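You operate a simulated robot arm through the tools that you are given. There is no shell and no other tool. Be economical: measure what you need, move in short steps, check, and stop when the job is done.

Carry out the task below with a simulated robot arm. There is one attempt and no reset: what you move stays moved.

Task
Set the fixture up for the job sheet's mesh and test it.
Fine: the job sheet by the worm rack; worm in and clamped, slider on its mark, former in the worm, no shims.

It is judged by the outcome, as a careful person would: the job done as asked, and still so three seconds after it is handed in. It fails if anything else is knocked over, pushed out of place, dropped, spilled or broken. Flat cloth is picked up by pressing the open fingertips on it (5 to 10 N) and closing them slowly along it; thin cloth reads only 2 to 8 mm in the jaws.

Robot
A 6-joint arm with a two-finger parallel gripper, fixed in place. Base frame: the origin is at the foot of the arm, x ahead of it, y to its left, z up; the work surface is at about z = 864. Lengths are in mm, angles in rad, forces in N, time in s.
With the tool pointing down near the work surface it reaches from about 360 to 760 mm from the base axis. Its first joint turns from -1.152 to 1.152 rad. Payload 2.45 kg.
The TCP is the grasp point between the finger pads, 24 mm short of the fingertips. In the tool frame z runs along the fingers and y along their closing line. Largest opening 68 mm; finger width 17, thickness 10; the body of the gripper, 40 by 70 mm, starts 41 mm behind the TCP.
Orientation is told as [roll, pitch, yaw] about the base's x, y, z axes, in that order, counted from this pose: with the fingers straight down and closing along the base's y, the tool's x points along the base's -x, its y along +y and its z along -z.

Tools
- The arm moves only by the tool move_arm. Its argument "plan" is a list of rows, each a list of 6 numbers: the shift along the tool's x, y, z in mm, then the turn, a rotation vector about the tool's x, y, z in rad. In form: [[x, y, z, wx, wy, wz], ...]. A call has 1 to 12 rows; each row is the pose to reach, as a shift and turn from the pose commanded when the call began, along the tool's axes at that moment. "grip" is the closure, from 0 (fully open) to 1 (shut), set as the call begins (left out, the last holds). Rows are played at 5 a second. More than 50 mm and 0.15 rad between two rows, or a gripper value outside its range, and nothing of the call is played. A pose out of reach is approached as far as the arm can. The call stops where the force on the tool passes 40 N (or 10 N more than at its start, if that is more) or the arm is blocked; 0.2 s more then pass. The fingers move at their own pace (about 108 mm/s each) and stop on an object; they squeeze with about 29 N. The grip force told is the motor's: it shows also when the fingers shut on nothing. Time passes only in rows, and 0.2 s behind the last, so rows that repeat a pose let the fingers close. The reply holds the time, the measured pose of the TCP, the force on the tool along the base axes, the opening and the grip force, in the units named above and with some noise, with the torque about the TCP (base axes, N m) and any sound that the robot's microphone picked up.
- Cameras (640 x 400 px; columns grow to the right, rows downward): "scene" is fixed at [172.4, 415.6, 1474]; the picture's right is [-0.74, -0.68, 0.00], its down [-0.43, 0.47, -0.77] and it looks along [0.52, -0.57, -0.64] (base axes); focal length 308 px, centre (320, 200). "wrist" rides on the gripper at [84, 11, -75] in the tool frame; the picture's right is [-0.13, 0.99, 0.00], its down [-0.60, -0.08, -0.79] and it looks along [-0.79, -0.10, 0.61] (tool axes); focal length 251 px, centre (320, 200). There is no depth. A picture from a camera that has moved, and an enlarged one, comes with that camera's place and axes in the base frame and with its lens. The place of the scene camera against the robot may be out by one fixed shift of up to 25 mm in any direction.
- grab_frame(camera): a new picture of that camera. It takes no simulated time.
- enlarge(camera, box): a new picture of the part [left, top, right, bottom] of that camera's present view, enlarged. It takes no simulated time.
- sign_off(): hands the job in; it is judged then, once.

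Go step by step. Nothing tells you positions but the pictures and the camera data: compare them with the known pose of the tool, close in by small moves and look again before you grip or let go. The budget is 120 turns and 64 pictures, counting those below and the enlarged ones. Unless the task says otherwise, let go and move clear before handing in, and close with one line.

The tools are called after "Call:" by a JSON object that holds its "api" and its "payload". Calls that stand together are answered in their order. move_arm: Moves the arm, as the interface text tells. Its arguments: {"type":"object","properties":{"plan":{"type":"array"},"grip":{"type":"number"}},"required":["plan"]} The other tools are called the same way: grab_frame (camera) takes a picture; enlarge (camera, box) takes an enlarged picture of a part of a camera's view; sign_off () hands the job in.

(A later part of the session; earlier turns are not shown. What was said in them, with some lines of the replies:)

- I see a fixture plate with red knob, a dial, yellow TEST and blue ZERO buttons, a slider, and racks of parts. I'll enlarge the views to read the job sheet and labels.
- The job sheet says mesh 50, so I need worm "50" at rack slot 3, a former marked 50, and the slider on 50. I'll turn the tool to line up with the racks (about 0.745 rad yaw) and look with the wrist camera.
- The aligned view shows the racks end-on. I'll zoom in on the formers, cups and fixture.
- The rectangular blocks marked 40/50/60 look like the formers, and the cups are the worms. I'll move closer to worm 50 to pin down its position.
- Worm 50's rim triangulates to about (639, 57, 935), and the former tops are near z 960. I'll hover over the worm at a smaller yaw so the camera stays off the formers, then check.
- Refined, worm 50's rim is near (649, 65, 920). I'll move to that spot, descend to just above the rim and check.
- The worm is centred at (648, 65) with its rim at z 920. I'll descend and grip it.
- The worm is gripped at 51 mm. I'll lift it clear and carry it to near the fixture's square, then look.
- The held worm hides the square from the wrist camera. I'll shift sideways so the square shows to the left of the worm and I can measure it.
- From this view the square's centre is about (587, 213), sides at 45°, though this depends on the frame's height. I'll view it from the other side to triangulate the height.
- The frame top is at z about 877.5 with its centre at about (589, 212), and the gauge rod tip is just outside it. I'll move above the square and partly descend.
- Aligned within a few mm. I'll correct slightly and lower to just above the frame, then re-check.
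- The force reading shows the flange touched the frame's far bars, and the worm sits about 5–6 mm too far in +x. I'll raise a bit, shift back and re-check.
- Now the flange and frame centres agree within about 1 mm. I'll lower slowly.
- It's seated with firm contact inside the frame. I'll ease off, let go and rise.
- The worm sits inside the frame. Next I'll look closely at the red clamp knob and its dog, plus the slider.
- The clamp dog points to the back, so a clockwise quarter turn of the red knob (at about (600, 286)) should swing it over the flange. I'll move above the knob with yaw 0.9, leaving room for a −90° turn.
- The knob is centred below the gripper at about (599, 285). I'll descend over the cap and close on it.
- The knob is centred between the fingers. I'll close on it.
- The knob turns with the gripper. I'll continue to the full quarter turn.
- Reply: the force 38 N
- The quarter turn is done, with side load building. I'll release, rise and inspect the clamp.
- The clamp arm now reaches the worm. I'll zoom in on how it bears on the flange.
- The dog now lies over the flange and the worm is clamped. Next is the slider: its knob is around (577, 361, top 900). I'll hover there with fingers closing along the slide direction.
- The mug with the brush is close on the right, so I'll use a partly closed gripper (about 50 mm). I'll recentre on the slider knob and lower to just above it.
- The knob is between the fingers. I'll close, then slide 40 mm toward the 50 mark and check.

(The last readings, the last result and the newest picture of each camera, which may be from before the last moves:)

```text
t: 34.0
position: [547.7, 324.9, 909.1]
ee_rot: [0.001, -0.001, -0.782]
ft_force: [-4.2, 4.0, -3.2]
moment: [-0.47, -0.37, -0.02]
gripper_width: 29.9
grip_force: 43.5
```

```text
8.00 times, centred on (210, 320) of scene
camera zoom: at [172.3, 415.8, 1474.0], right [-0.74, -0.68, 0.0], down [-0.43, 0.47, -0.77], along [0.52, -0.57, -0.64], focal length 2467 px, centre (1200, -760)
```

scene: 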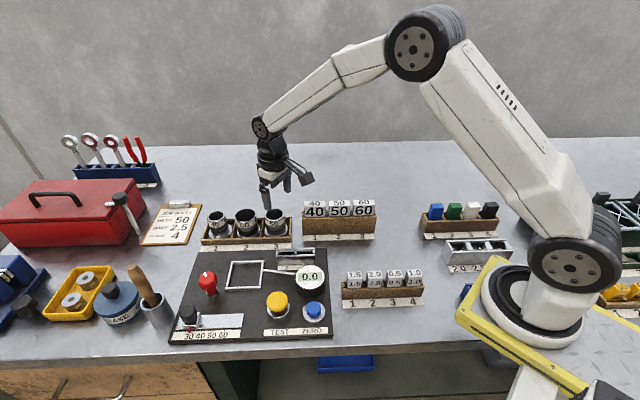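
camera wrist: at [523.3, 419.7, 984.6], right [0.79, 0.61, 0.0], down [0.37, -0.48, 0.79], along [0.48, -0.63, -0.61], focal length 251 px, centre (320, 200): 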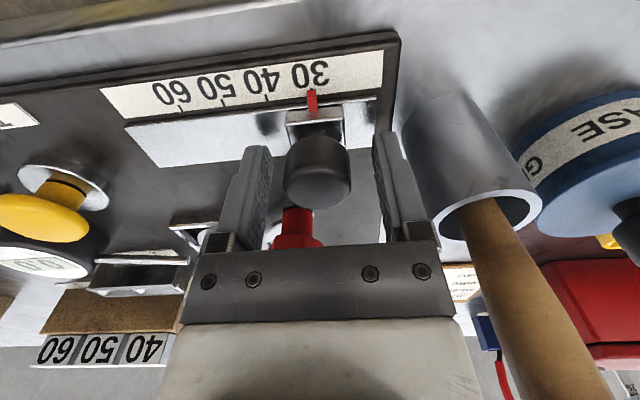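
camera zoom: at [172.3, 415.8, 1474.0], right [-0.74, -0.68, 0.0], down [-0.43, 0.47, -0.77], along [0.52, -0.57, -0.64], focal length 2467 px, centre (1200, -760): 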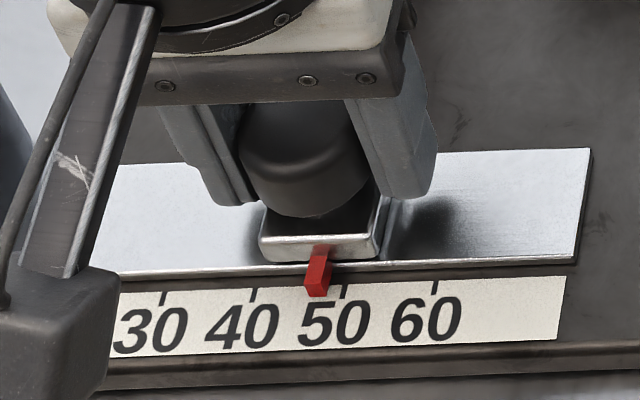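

The pointer is about 5 mm short of the 50 tick (tick spacing about 22 mm). I'll slide 5 mm more.

Call:
{"api": "move_arm", "payload": {"plan": [[0, -2.5, 0, 0, 0, 0], [0, -5.2, 0, 0, 0, 0], [0, -5.2, 0, 0, 0, 0]]}}

Call:
{"api": "enlarge", "payload": {"camera": "wrist", "box": [260, 60, 360, 130]}}

Call:
{"api": "enlarge", "payload": {"camera": "scene", "box": [180, 310, 240, 345]}}

```text
t: 34.8
position: [543.9, 321.5, 909.8]
ee_rot: [0.002, 0.001, -0.785]
ft_force: [-3.1, 4.7, -1.4]
moment: [0.39, 0.51, 0.13]
gripper_width: 29.3
grip_force: 43.5
```

```text
5.71 times, centred on (310, 95) of wrist
camera zoom: at [492.0, 388.4, 984.6], right [0.79, 0.61, 0.0], down [0.37, -0.48, 0.79], along [0.48, -0.63, -0.61], focal length 1437 px, centre (377, 800)
```

zoom: 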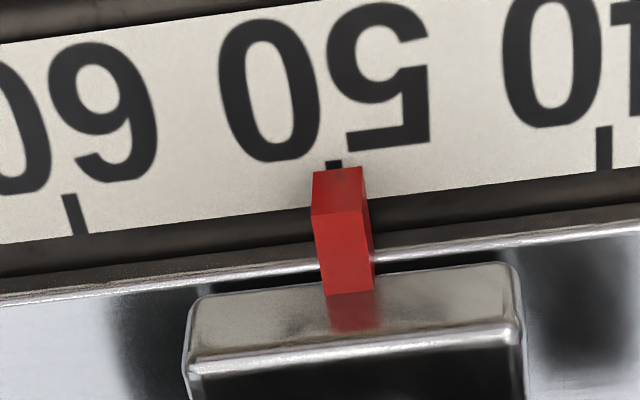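

```text
10.67 times, centred on (210, 328) of scene
camera zoom: at [172.3, 415.7, 1474.0], right [-0.74, -0.68, 0.0], down [-0.43, 0.47, -0.77], along [0.52, -0.57, -0.64], focal length 3290 px, centre (1493, -1160)
```

zoom: 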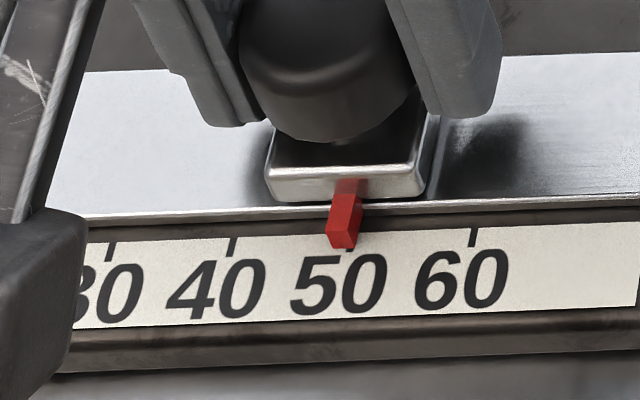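

The pointer is on the 50 tick. I'll release the slider, rise, then travel to hover over former 50 at about (532, −55).

Call:
{"api": "move_arm", "payload": {"plan": [[0, 0, 0, 0, 0, 0], [0, 0, 0, 0, 0, 0], [0, 0, -15, 0, 0, 0], [0, 0, -50, 0, 0, 0], [0, 0, -90, 0, 0, 0], [0, 0, -120, 0, 0, 0], [0, 0, -120, 0, 0, 0]], "grip": 0.26}}

Call:
{"api": "move_arm", "payload": {"plan": [[-23.5, -24.7, 0, 0, 0, -0.1428], [-46.9, -49.5, 0, 0, 0, -0.2856], [-70.4, -74.2, 0, 0, 0, -0.4284], [-93.8, -98.9, 0, 0, 0, -0.5713], [-117.3, -123.6, 0, 0, 0, -0.7141], [-140.7, -148.4, 0, 0, 0, -0.8569], [-164.2, -173.1, 0, 0, 0, -0.9997], [-187.6, -197.8, 0, 0, 0, -1.1425], [-211.1, -222.5, 0, 0, 0, -1.2854], [-234.5, -247.3, 0, 0, 0, -1.4282], [-258, -272, 0, 0, 0, -1.571], [-258, -272, 0, 0, 0, -1.571]], "grip": 0}}

Call:
{"api": "grab_frame", "payload": {"camera": "wrist"}}

Call:
{"api": "enlarge", "payload": {"camera": "scene", "box": [165, 180, 405, 350]}}

```text
t: 36.4
position: [544.3, 319.7, 1029.5]
ee_rot: [0.0, -0.001, -0.784]
ft_force: [-0.1, -0.5, 0.1]
moment: [0.01, -0.03, 0.03]
gripper_width: 50.3
grip_force: 0.1
```

```text
t: 39.0
position: [533.8, -55.1, 1029.2]
ee_rot: [0.002, -0.001, 0.789]
ft_force: [-1.0, 0.4, 0.3]
moment: [0.01, 0.0, 0.03]
gripper_width: 67.9
grip_force: 0.1
```

```text
18 pictures are left
camera wrist: at [466.8, -106.2, 1103.1], right [-0.61, 0.79, 0.0], down [0.48, 0.37, 0.79], along [0.63, 0.49, -0.61], focal length 251 px, centre (320, 200)
```

wrist: 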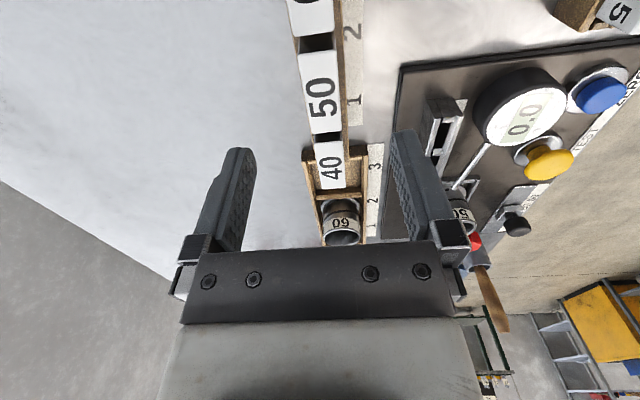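

```text
2.35 times, centred on (285, 265) of scene
camera zoom: at [172.4, 415.6, 1474.0], right [-0.74, -0.68, 0.0], down [-0.43, 0.47, -0.77], along [0.52, -0.57, -0.64], focal length 726 px, centre (402, 47)
```

zoom: 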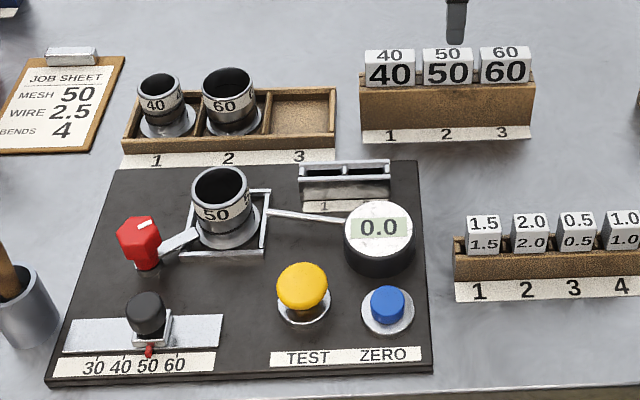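

Former 50 is under the gripper: roughly 55 × 22 mm, top near z 960, rack wall top near 927. I'll descend so the fingertips stay above the rack wall and check.

Call:
{"api": "move_arm", "payload": {"plan": [[0, 0, 30, 0, 0, 0], [0, 0, 55, 0, 0, 0], [0, 0, 71, 0, 0, 0], [0, 0, 71, 0, 0, 0]]}}

Call:
{"api": "grab_frame", "payload": {"camera": "wrist"}}

```text
t: 40.0
position: [533.7, -54.8, 959.5]
ee_rot: [0.001, -0.001, 0.786]
ft_force: [-0.3, -0.4, 0.1]
moment: [-0.03, -0.01, -0.05]
gripper_width: 68.1
grip_force: 0.0
```

```text
16 pictures are left
camera wrist: at [466.9, -105.3, 1033.7], right [-0.61, 0.79, 0.0], down [0.48, 0.37, 0.79], along [0.63, 0.48, -0.61], focal length 251 px, centre (320, 200)
```

wrist: 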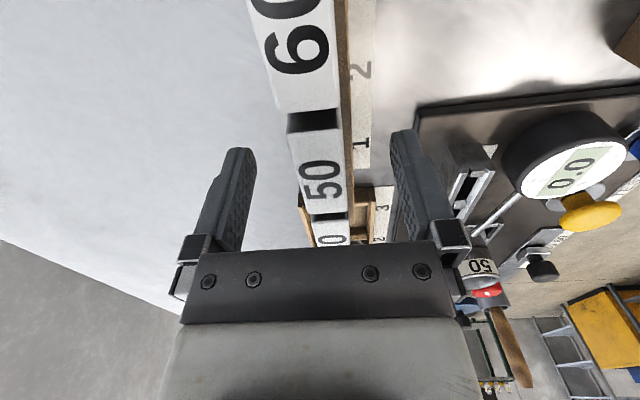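

The former's top is at about 955 and centred. I'll lower 4 mm more and grip it.

Call:
{"api": "move_arm", "payload": {"plan": [[-1, 0, 4, 0, 0, 0], [-1, 0, 4, 0, 0, 0]]}}

Call:
{"api": "move_arm", "payload": {"plan": [[0, 0, 0, 0, 0, 0], [0, 0, 0, 0, 0, 0], [0, 0, 0, 0, 0, 0]], "grip": 1}}

Call:
{"api": "move_arm", "payload": {"plan": [[0, 0, -10, 0, 0, 0], [0, 0, -30, 0, 0, 0], [0, 0, -60, 0, 0, 0], [0, 0, -100, 0, 0, 0], [0, 0, -130, 0, 0, 0], [0, 0, -130, 0, 0, 0]]}}

Call:
{"api": "enlarge", "payload": {"camera": "scene", "box": [270, 90, 430, 250]}}

```text
t: 40.6
position: [535.3, -55.5, 954.5]
ee_rot: [0.0, 0.001, 0.784]
ft_force: [-0.2, 0.4, 0.0]
moment: [0.0, -0.03, -0.01]
gripper_width: 68.0
grip_force: 0.2
```

```text
t: 41.4
position: [535.7, -53.7, 955.5]
ee_rot: [0.001, -0.001, 0.786]
ft_force: [-0.8, 1.1, 0.8]
moment: [0.01, 0.02, -0.01]
gripper_width: 21.3
grip_force: 28.7
```

```text
t: 42.8
position: [535.3, -54.0, 1084.8]
ee_rot: [0.0, 0.0, 0.785]
ft_force: [-0.5, -0.6, -1.0]
moment: [-0.04, 0.03, 0.0]
gripper_width: 21.6
grip_force: 29.3
```

```text
2.50 times, centred on (350, 170) of scene
camera zoom: at [172.4, 415.6, 1474.0], right [-0.74, -0.68, 0.0], down [-0.43, 0.47, -0.77], along [0.52, -0.57, -0.64], focal length 771 px, centre (245, 275)
```

zoom: 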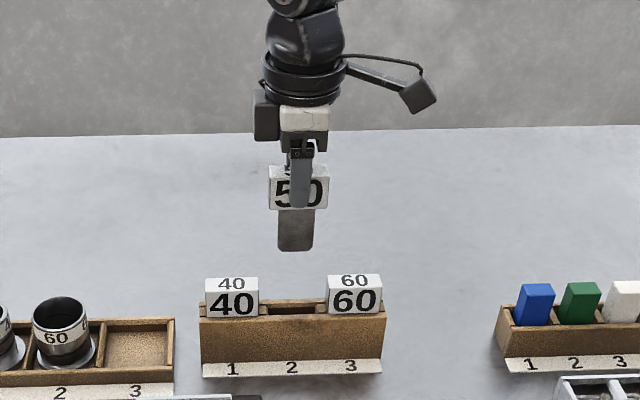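

The former is a head with a tongue about 34 mm wide that fits the worm bore. I'll carry it above the worm at (587, 212) and lower to just over the rim.

Call:
{"api": "move_arm", "payload": {"plan": [[-37.8, 25, 0, 0, 0, 0], [-75.6, 50, 0, 0, 0, 0], [-113.5, 75, 0, 0, 0, 0], [-151.3, 100, 0, 0, 0, 0], [-189.1, 125, 0, 0, 0, 0], [-226.9, 150.1, 0, 0, 0, 0], [-226.9, 150.1, 25, 0, 0, 0], [-226.9, 150.1, 45, 0, 0, 0], [-226.9, 150.1, 45, 0, 0, 0]]}}

Call:
{"api": "enlarge", "payload": {"camera": "scene", "box": [195, 190, 305, 300]}}

Call:
{"api": "grab_frame", "payload": {"camera": "wrist"}}

```text
t: 44.8
position: [588.8, 214.3, 1040.3]
ee_rot: [0.001, -0.001, 0.786]
ft_force: [-0.4, 0.7, -1.7]
moment: [0.01, 0.03, 0.0]
gripper_width: 21.9
grip_force: 28.9
```

```text
3.64 times, centred on (250, 245) of scene
camera zoom: at [172.4, 415.7, 1474.0], right [-0.74, -0.68, 0.0], down [-0.43, 0.47, -0.77], along [0.52, -0.57, -0.64], focal length 1122 px, centre (574, 36)
```

zoom: 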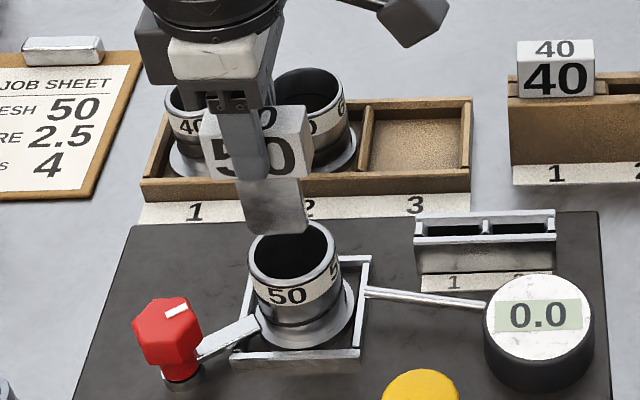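

```text
13 pictures are left
camera wrist: at [521.2, 163.2, 1114.1], right [-0.61, 0.79, 0.0], down [0.48, 0.37, 0.79], along [0.63, 0.48, -0.61], focal length 251 px, centre (320, 200)
```

wrist: 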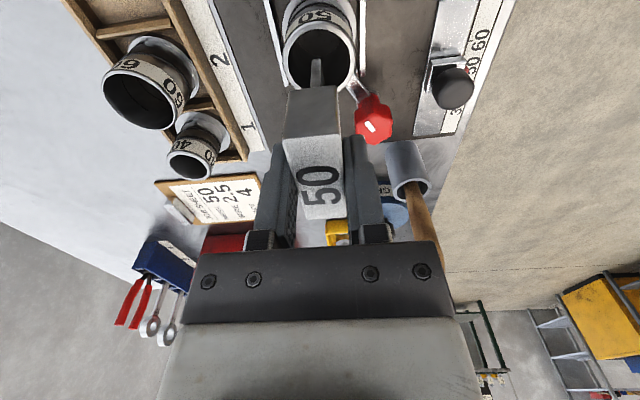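

The tongue needs to shift about 5 mm toward tool +x and 2.5 mm toward tool +y to be over the bore. I'll adjust, lower to just above the rim and check again.

Call:
{"api": "move_arm", "payload": {"plan": [[5, 2.4, 0, 0, 0, 0], [5, 2.4, 12, 0, 0, 0], [5, 2.4, 20, 0, 0, 0], [5, 2.4, 20, 0, 0, 0]]}}

Call:
{"api": "enlarge", "payload": {"camera": "scene", "box": [225, 215, 305, 285]}}

Call:
{"api": "enlarge", "payload": {"camera": "wrist", "box": [240, 0, 400, 140]}}

```text
t: 45.8
position: [582.1, 210.6, 1020.8]
ee_rot: [0.001, 0.0, 0.786]
ft_force: [-0.8, 0.1, -2.0]
moment: [-0.02, 0.01, 0.04]
gripper_width: 21.7
grip_force: 28.9
```

```text
5.71 times, centred on (265, 250) of scene
camera zoom: at [172.4, 415.7, 1474.0], right [-0.74, -0.68, 0.0], down [-0.43, 0.47, -0.77], along [0.52, -0.57, -0.64], focal length 1762 px, centre (634, -86)
```

zoom: 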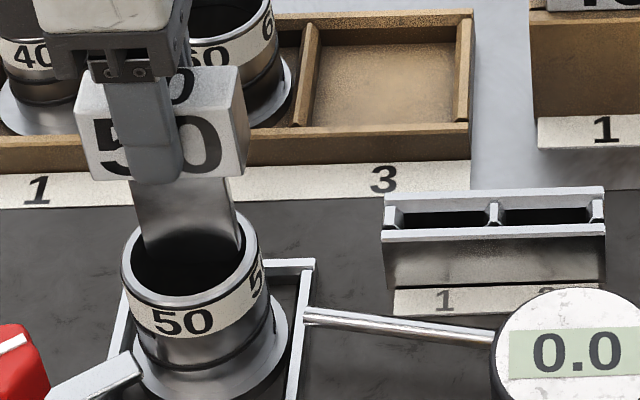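

```text
2.86 times, centred on (320, 70) of wrist
camera zoom: at [516.0, 159.4, 1094.0], right [-0.61, 0.79, 0.0], down [0.48, 0.37, 0.79], along [0.63, 0.48, -0.61], focal length 718 px, centre (320, 571)
```

zoom: 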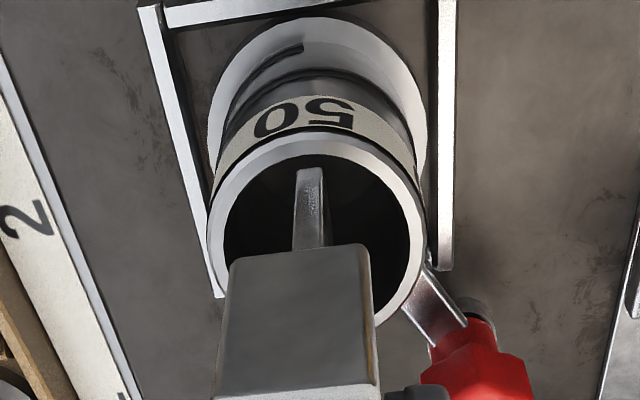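

The tongue is nearly over the bore but needs about 3 mm back in −x and 1.5 mm in +y. I'll adjust and start inserting gently.

Call:
{"api": "move_arm", "payload": {"plan": [[-3.3, 1.5, 0, 0, 0, 0], [-3.3, 1.5, 5, 0, 0, 0], [-3.3, 1.5, 9, 0, 0, 0], [-3.3, 1.5, 13, 0, 0, 0], [-3.3, 1.5, 16, 0, 0, 0], [-3.3, 1.5, 16, 0, 0, 0]]}}

Call:
{"api": "enlarge", "payload": {"camera": "wrist", "box": [240, 0, 400, 140]}}

```text
t: 47.2
position: [585.6, 214.6, 1002.8]
ee_rot: [-0.002, 0.0, 0.785]
ft_force: [0.1, 0.6, -2.3]
moment: [-0.01, 0.02, 0.01]
gripper_width: 21.7
grip_force: 28.8
```

```text
2.86 times, centred on (320, 70) of wrist
camera zoom: at [518.2, 163.8, 1078.2], right [-0.61, 0.79, 0.0], down [0.48, 0.37, 0.79], along [0.63, 0.48, -0.61], focal length 718 px, centre (320, 571)
```

zoom: 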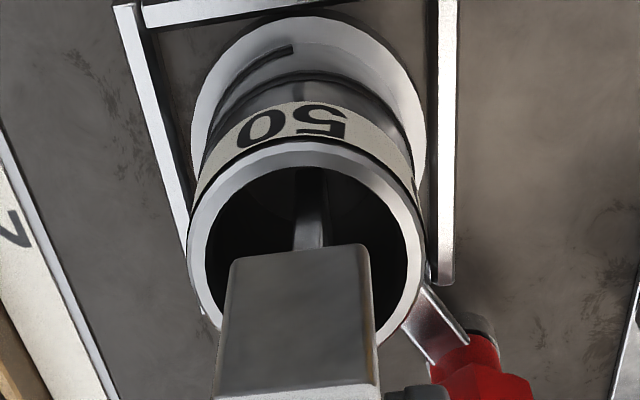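

The tongue has entered the bore freely and centred. I'll keep lowering.

Call:
{"api": "move_arm", "payload": {"plan": [[0, 0, 6, 0, 0, 0], [0, 0, 12, 0, 0, 0], [0, 0, 18, 0, 0, 0], [0, 0, 24, 0, 0, 0], [0, 0, 30, 0, 0, 0], [0, 0, 33, 0, 0, 0], [0, 0, 33, 0, 0, 0]]}}

```text
t: 48.8
position: [584.5, 215.0, 970.4]
ee_rot: [-0.001, 0.0, 0.785]
ft_force: [0.5, 0.8, -2.7]
moment: [0.03, 0.03, -0.02]
gripper_width: 21.6
grip_force: 28.9
```

Call:
{"api": "move_arm", "payload": {"plan": [[0, 0, 3, 0, 0, 0], [0, 0, 5, 0, 0, 0], [0, 0, 7, 0, 0, 0], [0, 0, 8, 0, 0, 0], [0, 0, 8, 0, 0, 0]]}}

Call:
{"api": "enlarge", "payload": {"camera": "scene", "box": [205, 215, 305, 295]}}

```text
t: 50.0
position: [586.7, 215.3, 963.9]
ee_rot: [-0.001, -0.006, 0.787]
ft_force: [-3.6, 1.9, 19.2]
moment: [0.15, 0.02, 0.01]
gripper_width: 21.8
grip_force: 29.0
```

```text
5.00 times, centred on (255, 255) of scene
camera zoom: at [171.9, 415.6, 1474.1], right [-0.74, -0.68, 0.0], down [-0.43, 0.47, -0.77], along [0.52, -0.57, -0.64], focal length 1542 px, centre (645, -75)
```

zoom: 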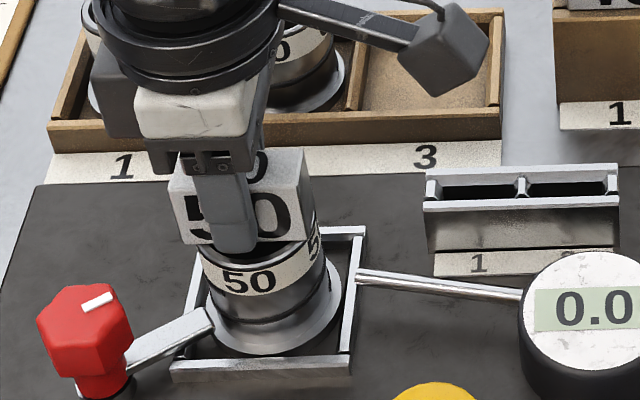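

The former is seated on the worm's rim. I'll let go, rise, close the fingers and hover near the yellow TEST button.

Call:
{"api": "move_arm", "payload": {"plan": [[0, 0, -2, 0, 0, 0], [0, 0, -2, 0, 0, 0]]}}

Call:
{"api": "move_arm", "payload": {"plan": [[0, 0, 0, 0, 0, 0], [0, 0, 0, 0, 0, 0], [0, 0, -20, 0, 0, 0], [0, 0, -60, 0, 0, 0], [0, 0, -90, 0, 0, 0], [29, 27, -90, 0, 0, 0], [58, 54, -90, 0, 0, 0], [87, 82, -90, 0, 0, 0], [87, 82, -60, 0, 0, 0], [87, 82, -30, 0, 0, 0], [87, 82, -30, 0, 0, 0]], "grip": 0}}

Call:
{"api": "move_arm", "payload": {"plan": [[0, 0, 0, 0, 0, 0], [0, 0, 0, 0, 0, 0], [0, 0, 0, 0, 0, 0]], "grip": 1}}

Call:
{"api": "grab_frame", "payload": {"camera": "wrist"}}

Call:
{"api": "grab_frame", "payload": {"camera": "scene"}}

```text
t: 50.6
position: [585.7, 213.7, 964.2]
ee_rot: [-0.002, 0.002, 0.786]
ft_force: [2.9, 2.8, 7.9]
moment: [0.17, -0.28, 0.06]
gripper_width: 21.8
grip_force: 28.6
```

```text
t: 53.0
position: [463.4, 210.6, 995.1]
ee_rot: [0.0, 0.0, 0.786]
ft_force: [0.4, 0.4, 0.5]
moment: [-0.02, 0.0, 0.01]
gripper_width: 68.0
grip_force: 0.1
```

```text
t: 53.8
position: [463.4, 210.2, 995.6]
ee_rot: [0.001, 0.0, 0.786]
ft_force: [-0.1, 0.3, -0.5]
moment: [-0.02, 0.01, 0.0]
gripper_width: 0.1
grip_force: 23.5
```

```text
8 pictures are left
camera wrist: at [396.9, 158.9, 1069.9], right [-0.61, 0.79, 0.0], down [0.48, 0.37, 0.79], along [0.63, 0.48, -0.61], focal length 251 px, centre (320, 200)
```

wrist: 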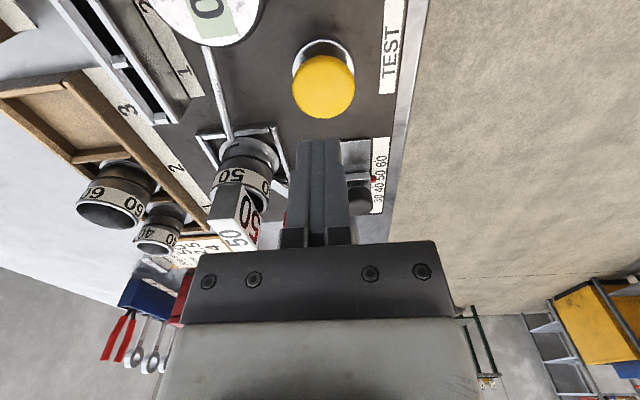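

```text
7 pictures are left
```

scene: 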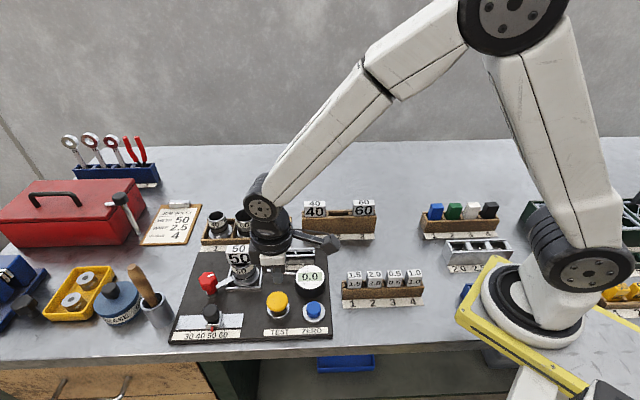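

The yellow TEST cap is at about (468, 215, 905), about 7 mm ahead of the closed fingertips. I'll shift and press down gently in small steps.

Call:
{"api": "move_arm", "payload": {"plan": [[-7, 0, 20, 0, 0, 0], [-7, 0, 45, 0, 0, 0], [-7, 0, 56, 0, 0, 0], [-7, 0, 60, 0, 0, 0], [-7, 0, 63, 0, 0, 0], [-7, 0, 66, 0, 0, 0], [-7, 0, 68, 0, 0, 0]]}}

```text
t: 55.4
position: [470.2, 217.6, 927.9]
ee_rot: [0.001, -0.003, 0.788]
ft_force: [-7.9, 2.5, 24.8]
moment: [0.1, 0.23, -0.02]
gripper_width: 0.0
grip_force: 23.1
heard: click
```

A click was heard, so the button registered. I'll rise clear and read the dial.

Call:
{"api": "move_arm", "payload": {"plan": [[0, 0, -20, 0, 0, 0], [0, 0, -60, 0, 0, 0], [20, 0, -100, 0, 0, 0], [50, 0, -140, 0, 0, 0], [50, 0, -140, 0, 0, 0]], "grip": 0}}

Call:
{"api": "enlarge", "payload": {"camera": "scene", "box": [165, 220, 345, 350]}}

```text
t: 56.6
position: [434.4, 176.0, 1065.4]
ee_rot: [0.0, 0.001, 0.785]
ft_force: [1.1, -0.5, -1.1]
moment: [0.02, 0.01, 0.02]
gripper_width: 68.1
grip_force: 0.0
```

```text
3.08 times, centred on (255, 285) of scene
camera zoom: at [172.3, 415.6, 1474.0], right [-0.74, -0.68, 0.0], down [-0.43, 0.47, -0.77], along [0.52, -0.57, -0.64], focal length 949 px, centre (520, -62)
```

zoom: 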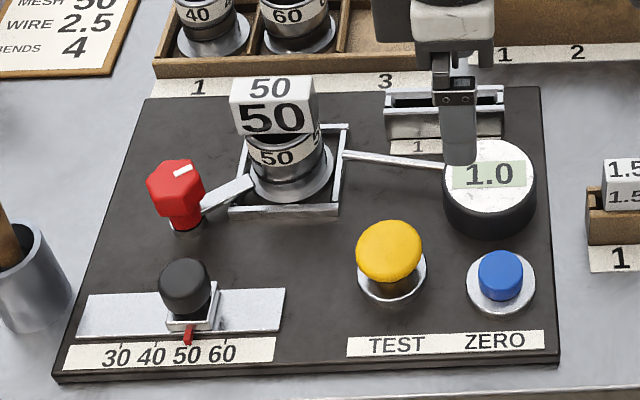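

The dial now reads 1.0 after the test. I'll check the slider, clamp and former up close before handing in.

Call:
{"api": "enlarge", "payload": {"camera": "scene", "box": [185, 230, 345, 345]}}

Call:
{"api": "enlarge", "payload": {"camera": "scene", "box": [185, 300, 245, 340]}}

```text
3.48 times, centred on (265, 288) of scene
camera zoom: at [172.3, 415.6, 1474.0], right [-0.74, -0.68, 0.0], down [-0.43, 0.47, -0.77], along [0.52, -0.57, -0.64], focal length 1073 px, centre (511, -104)
```

zoom: 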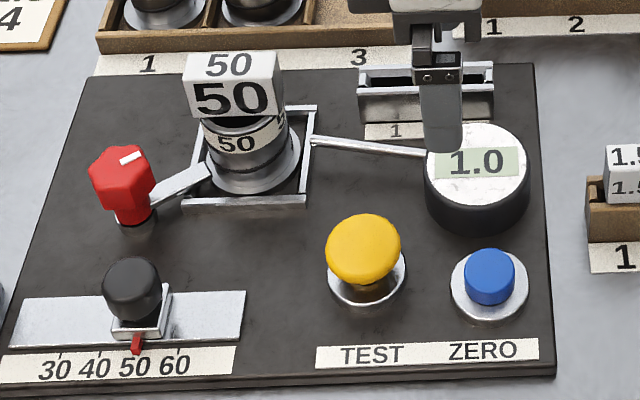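

```text
10.00 times, centred on (215, 320) of scene
camera zoom: at [172.3, 415.6, 1474.0], right [-0.74, -0.68, 0.0], down [-0.43, 0.47, -0.77], along [0.52, -0.57, -0.64], focal length 3084 px, centre (1370, -1000)
```

zoom: 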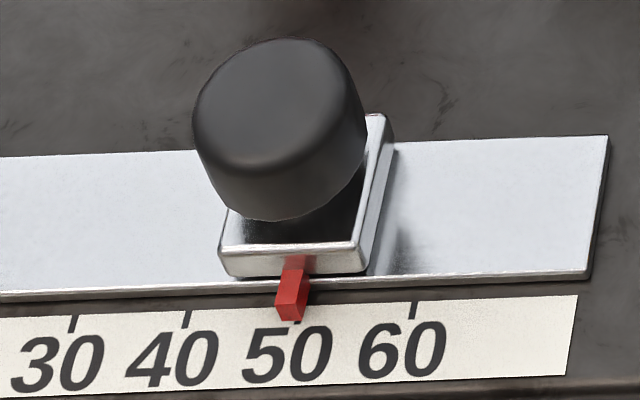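

The worm, clamp, slider and former are all in place with no shims, the test clicked and gave a reading, and the arm is clear. I'm handing in.

Call:
{"api": "sign_off", "payload": {}}

```text
The job is handed in.
```

The fixture is set up for mesh 50 and I ran the test once; the dial went from 0.0 to 1.0, but the job sheet gives no target to compare it with. Worm 50 is in and clamped, the slider pointer is on 50 to within about 1 mm, former 50 is in the worm, and no shims are fitted.
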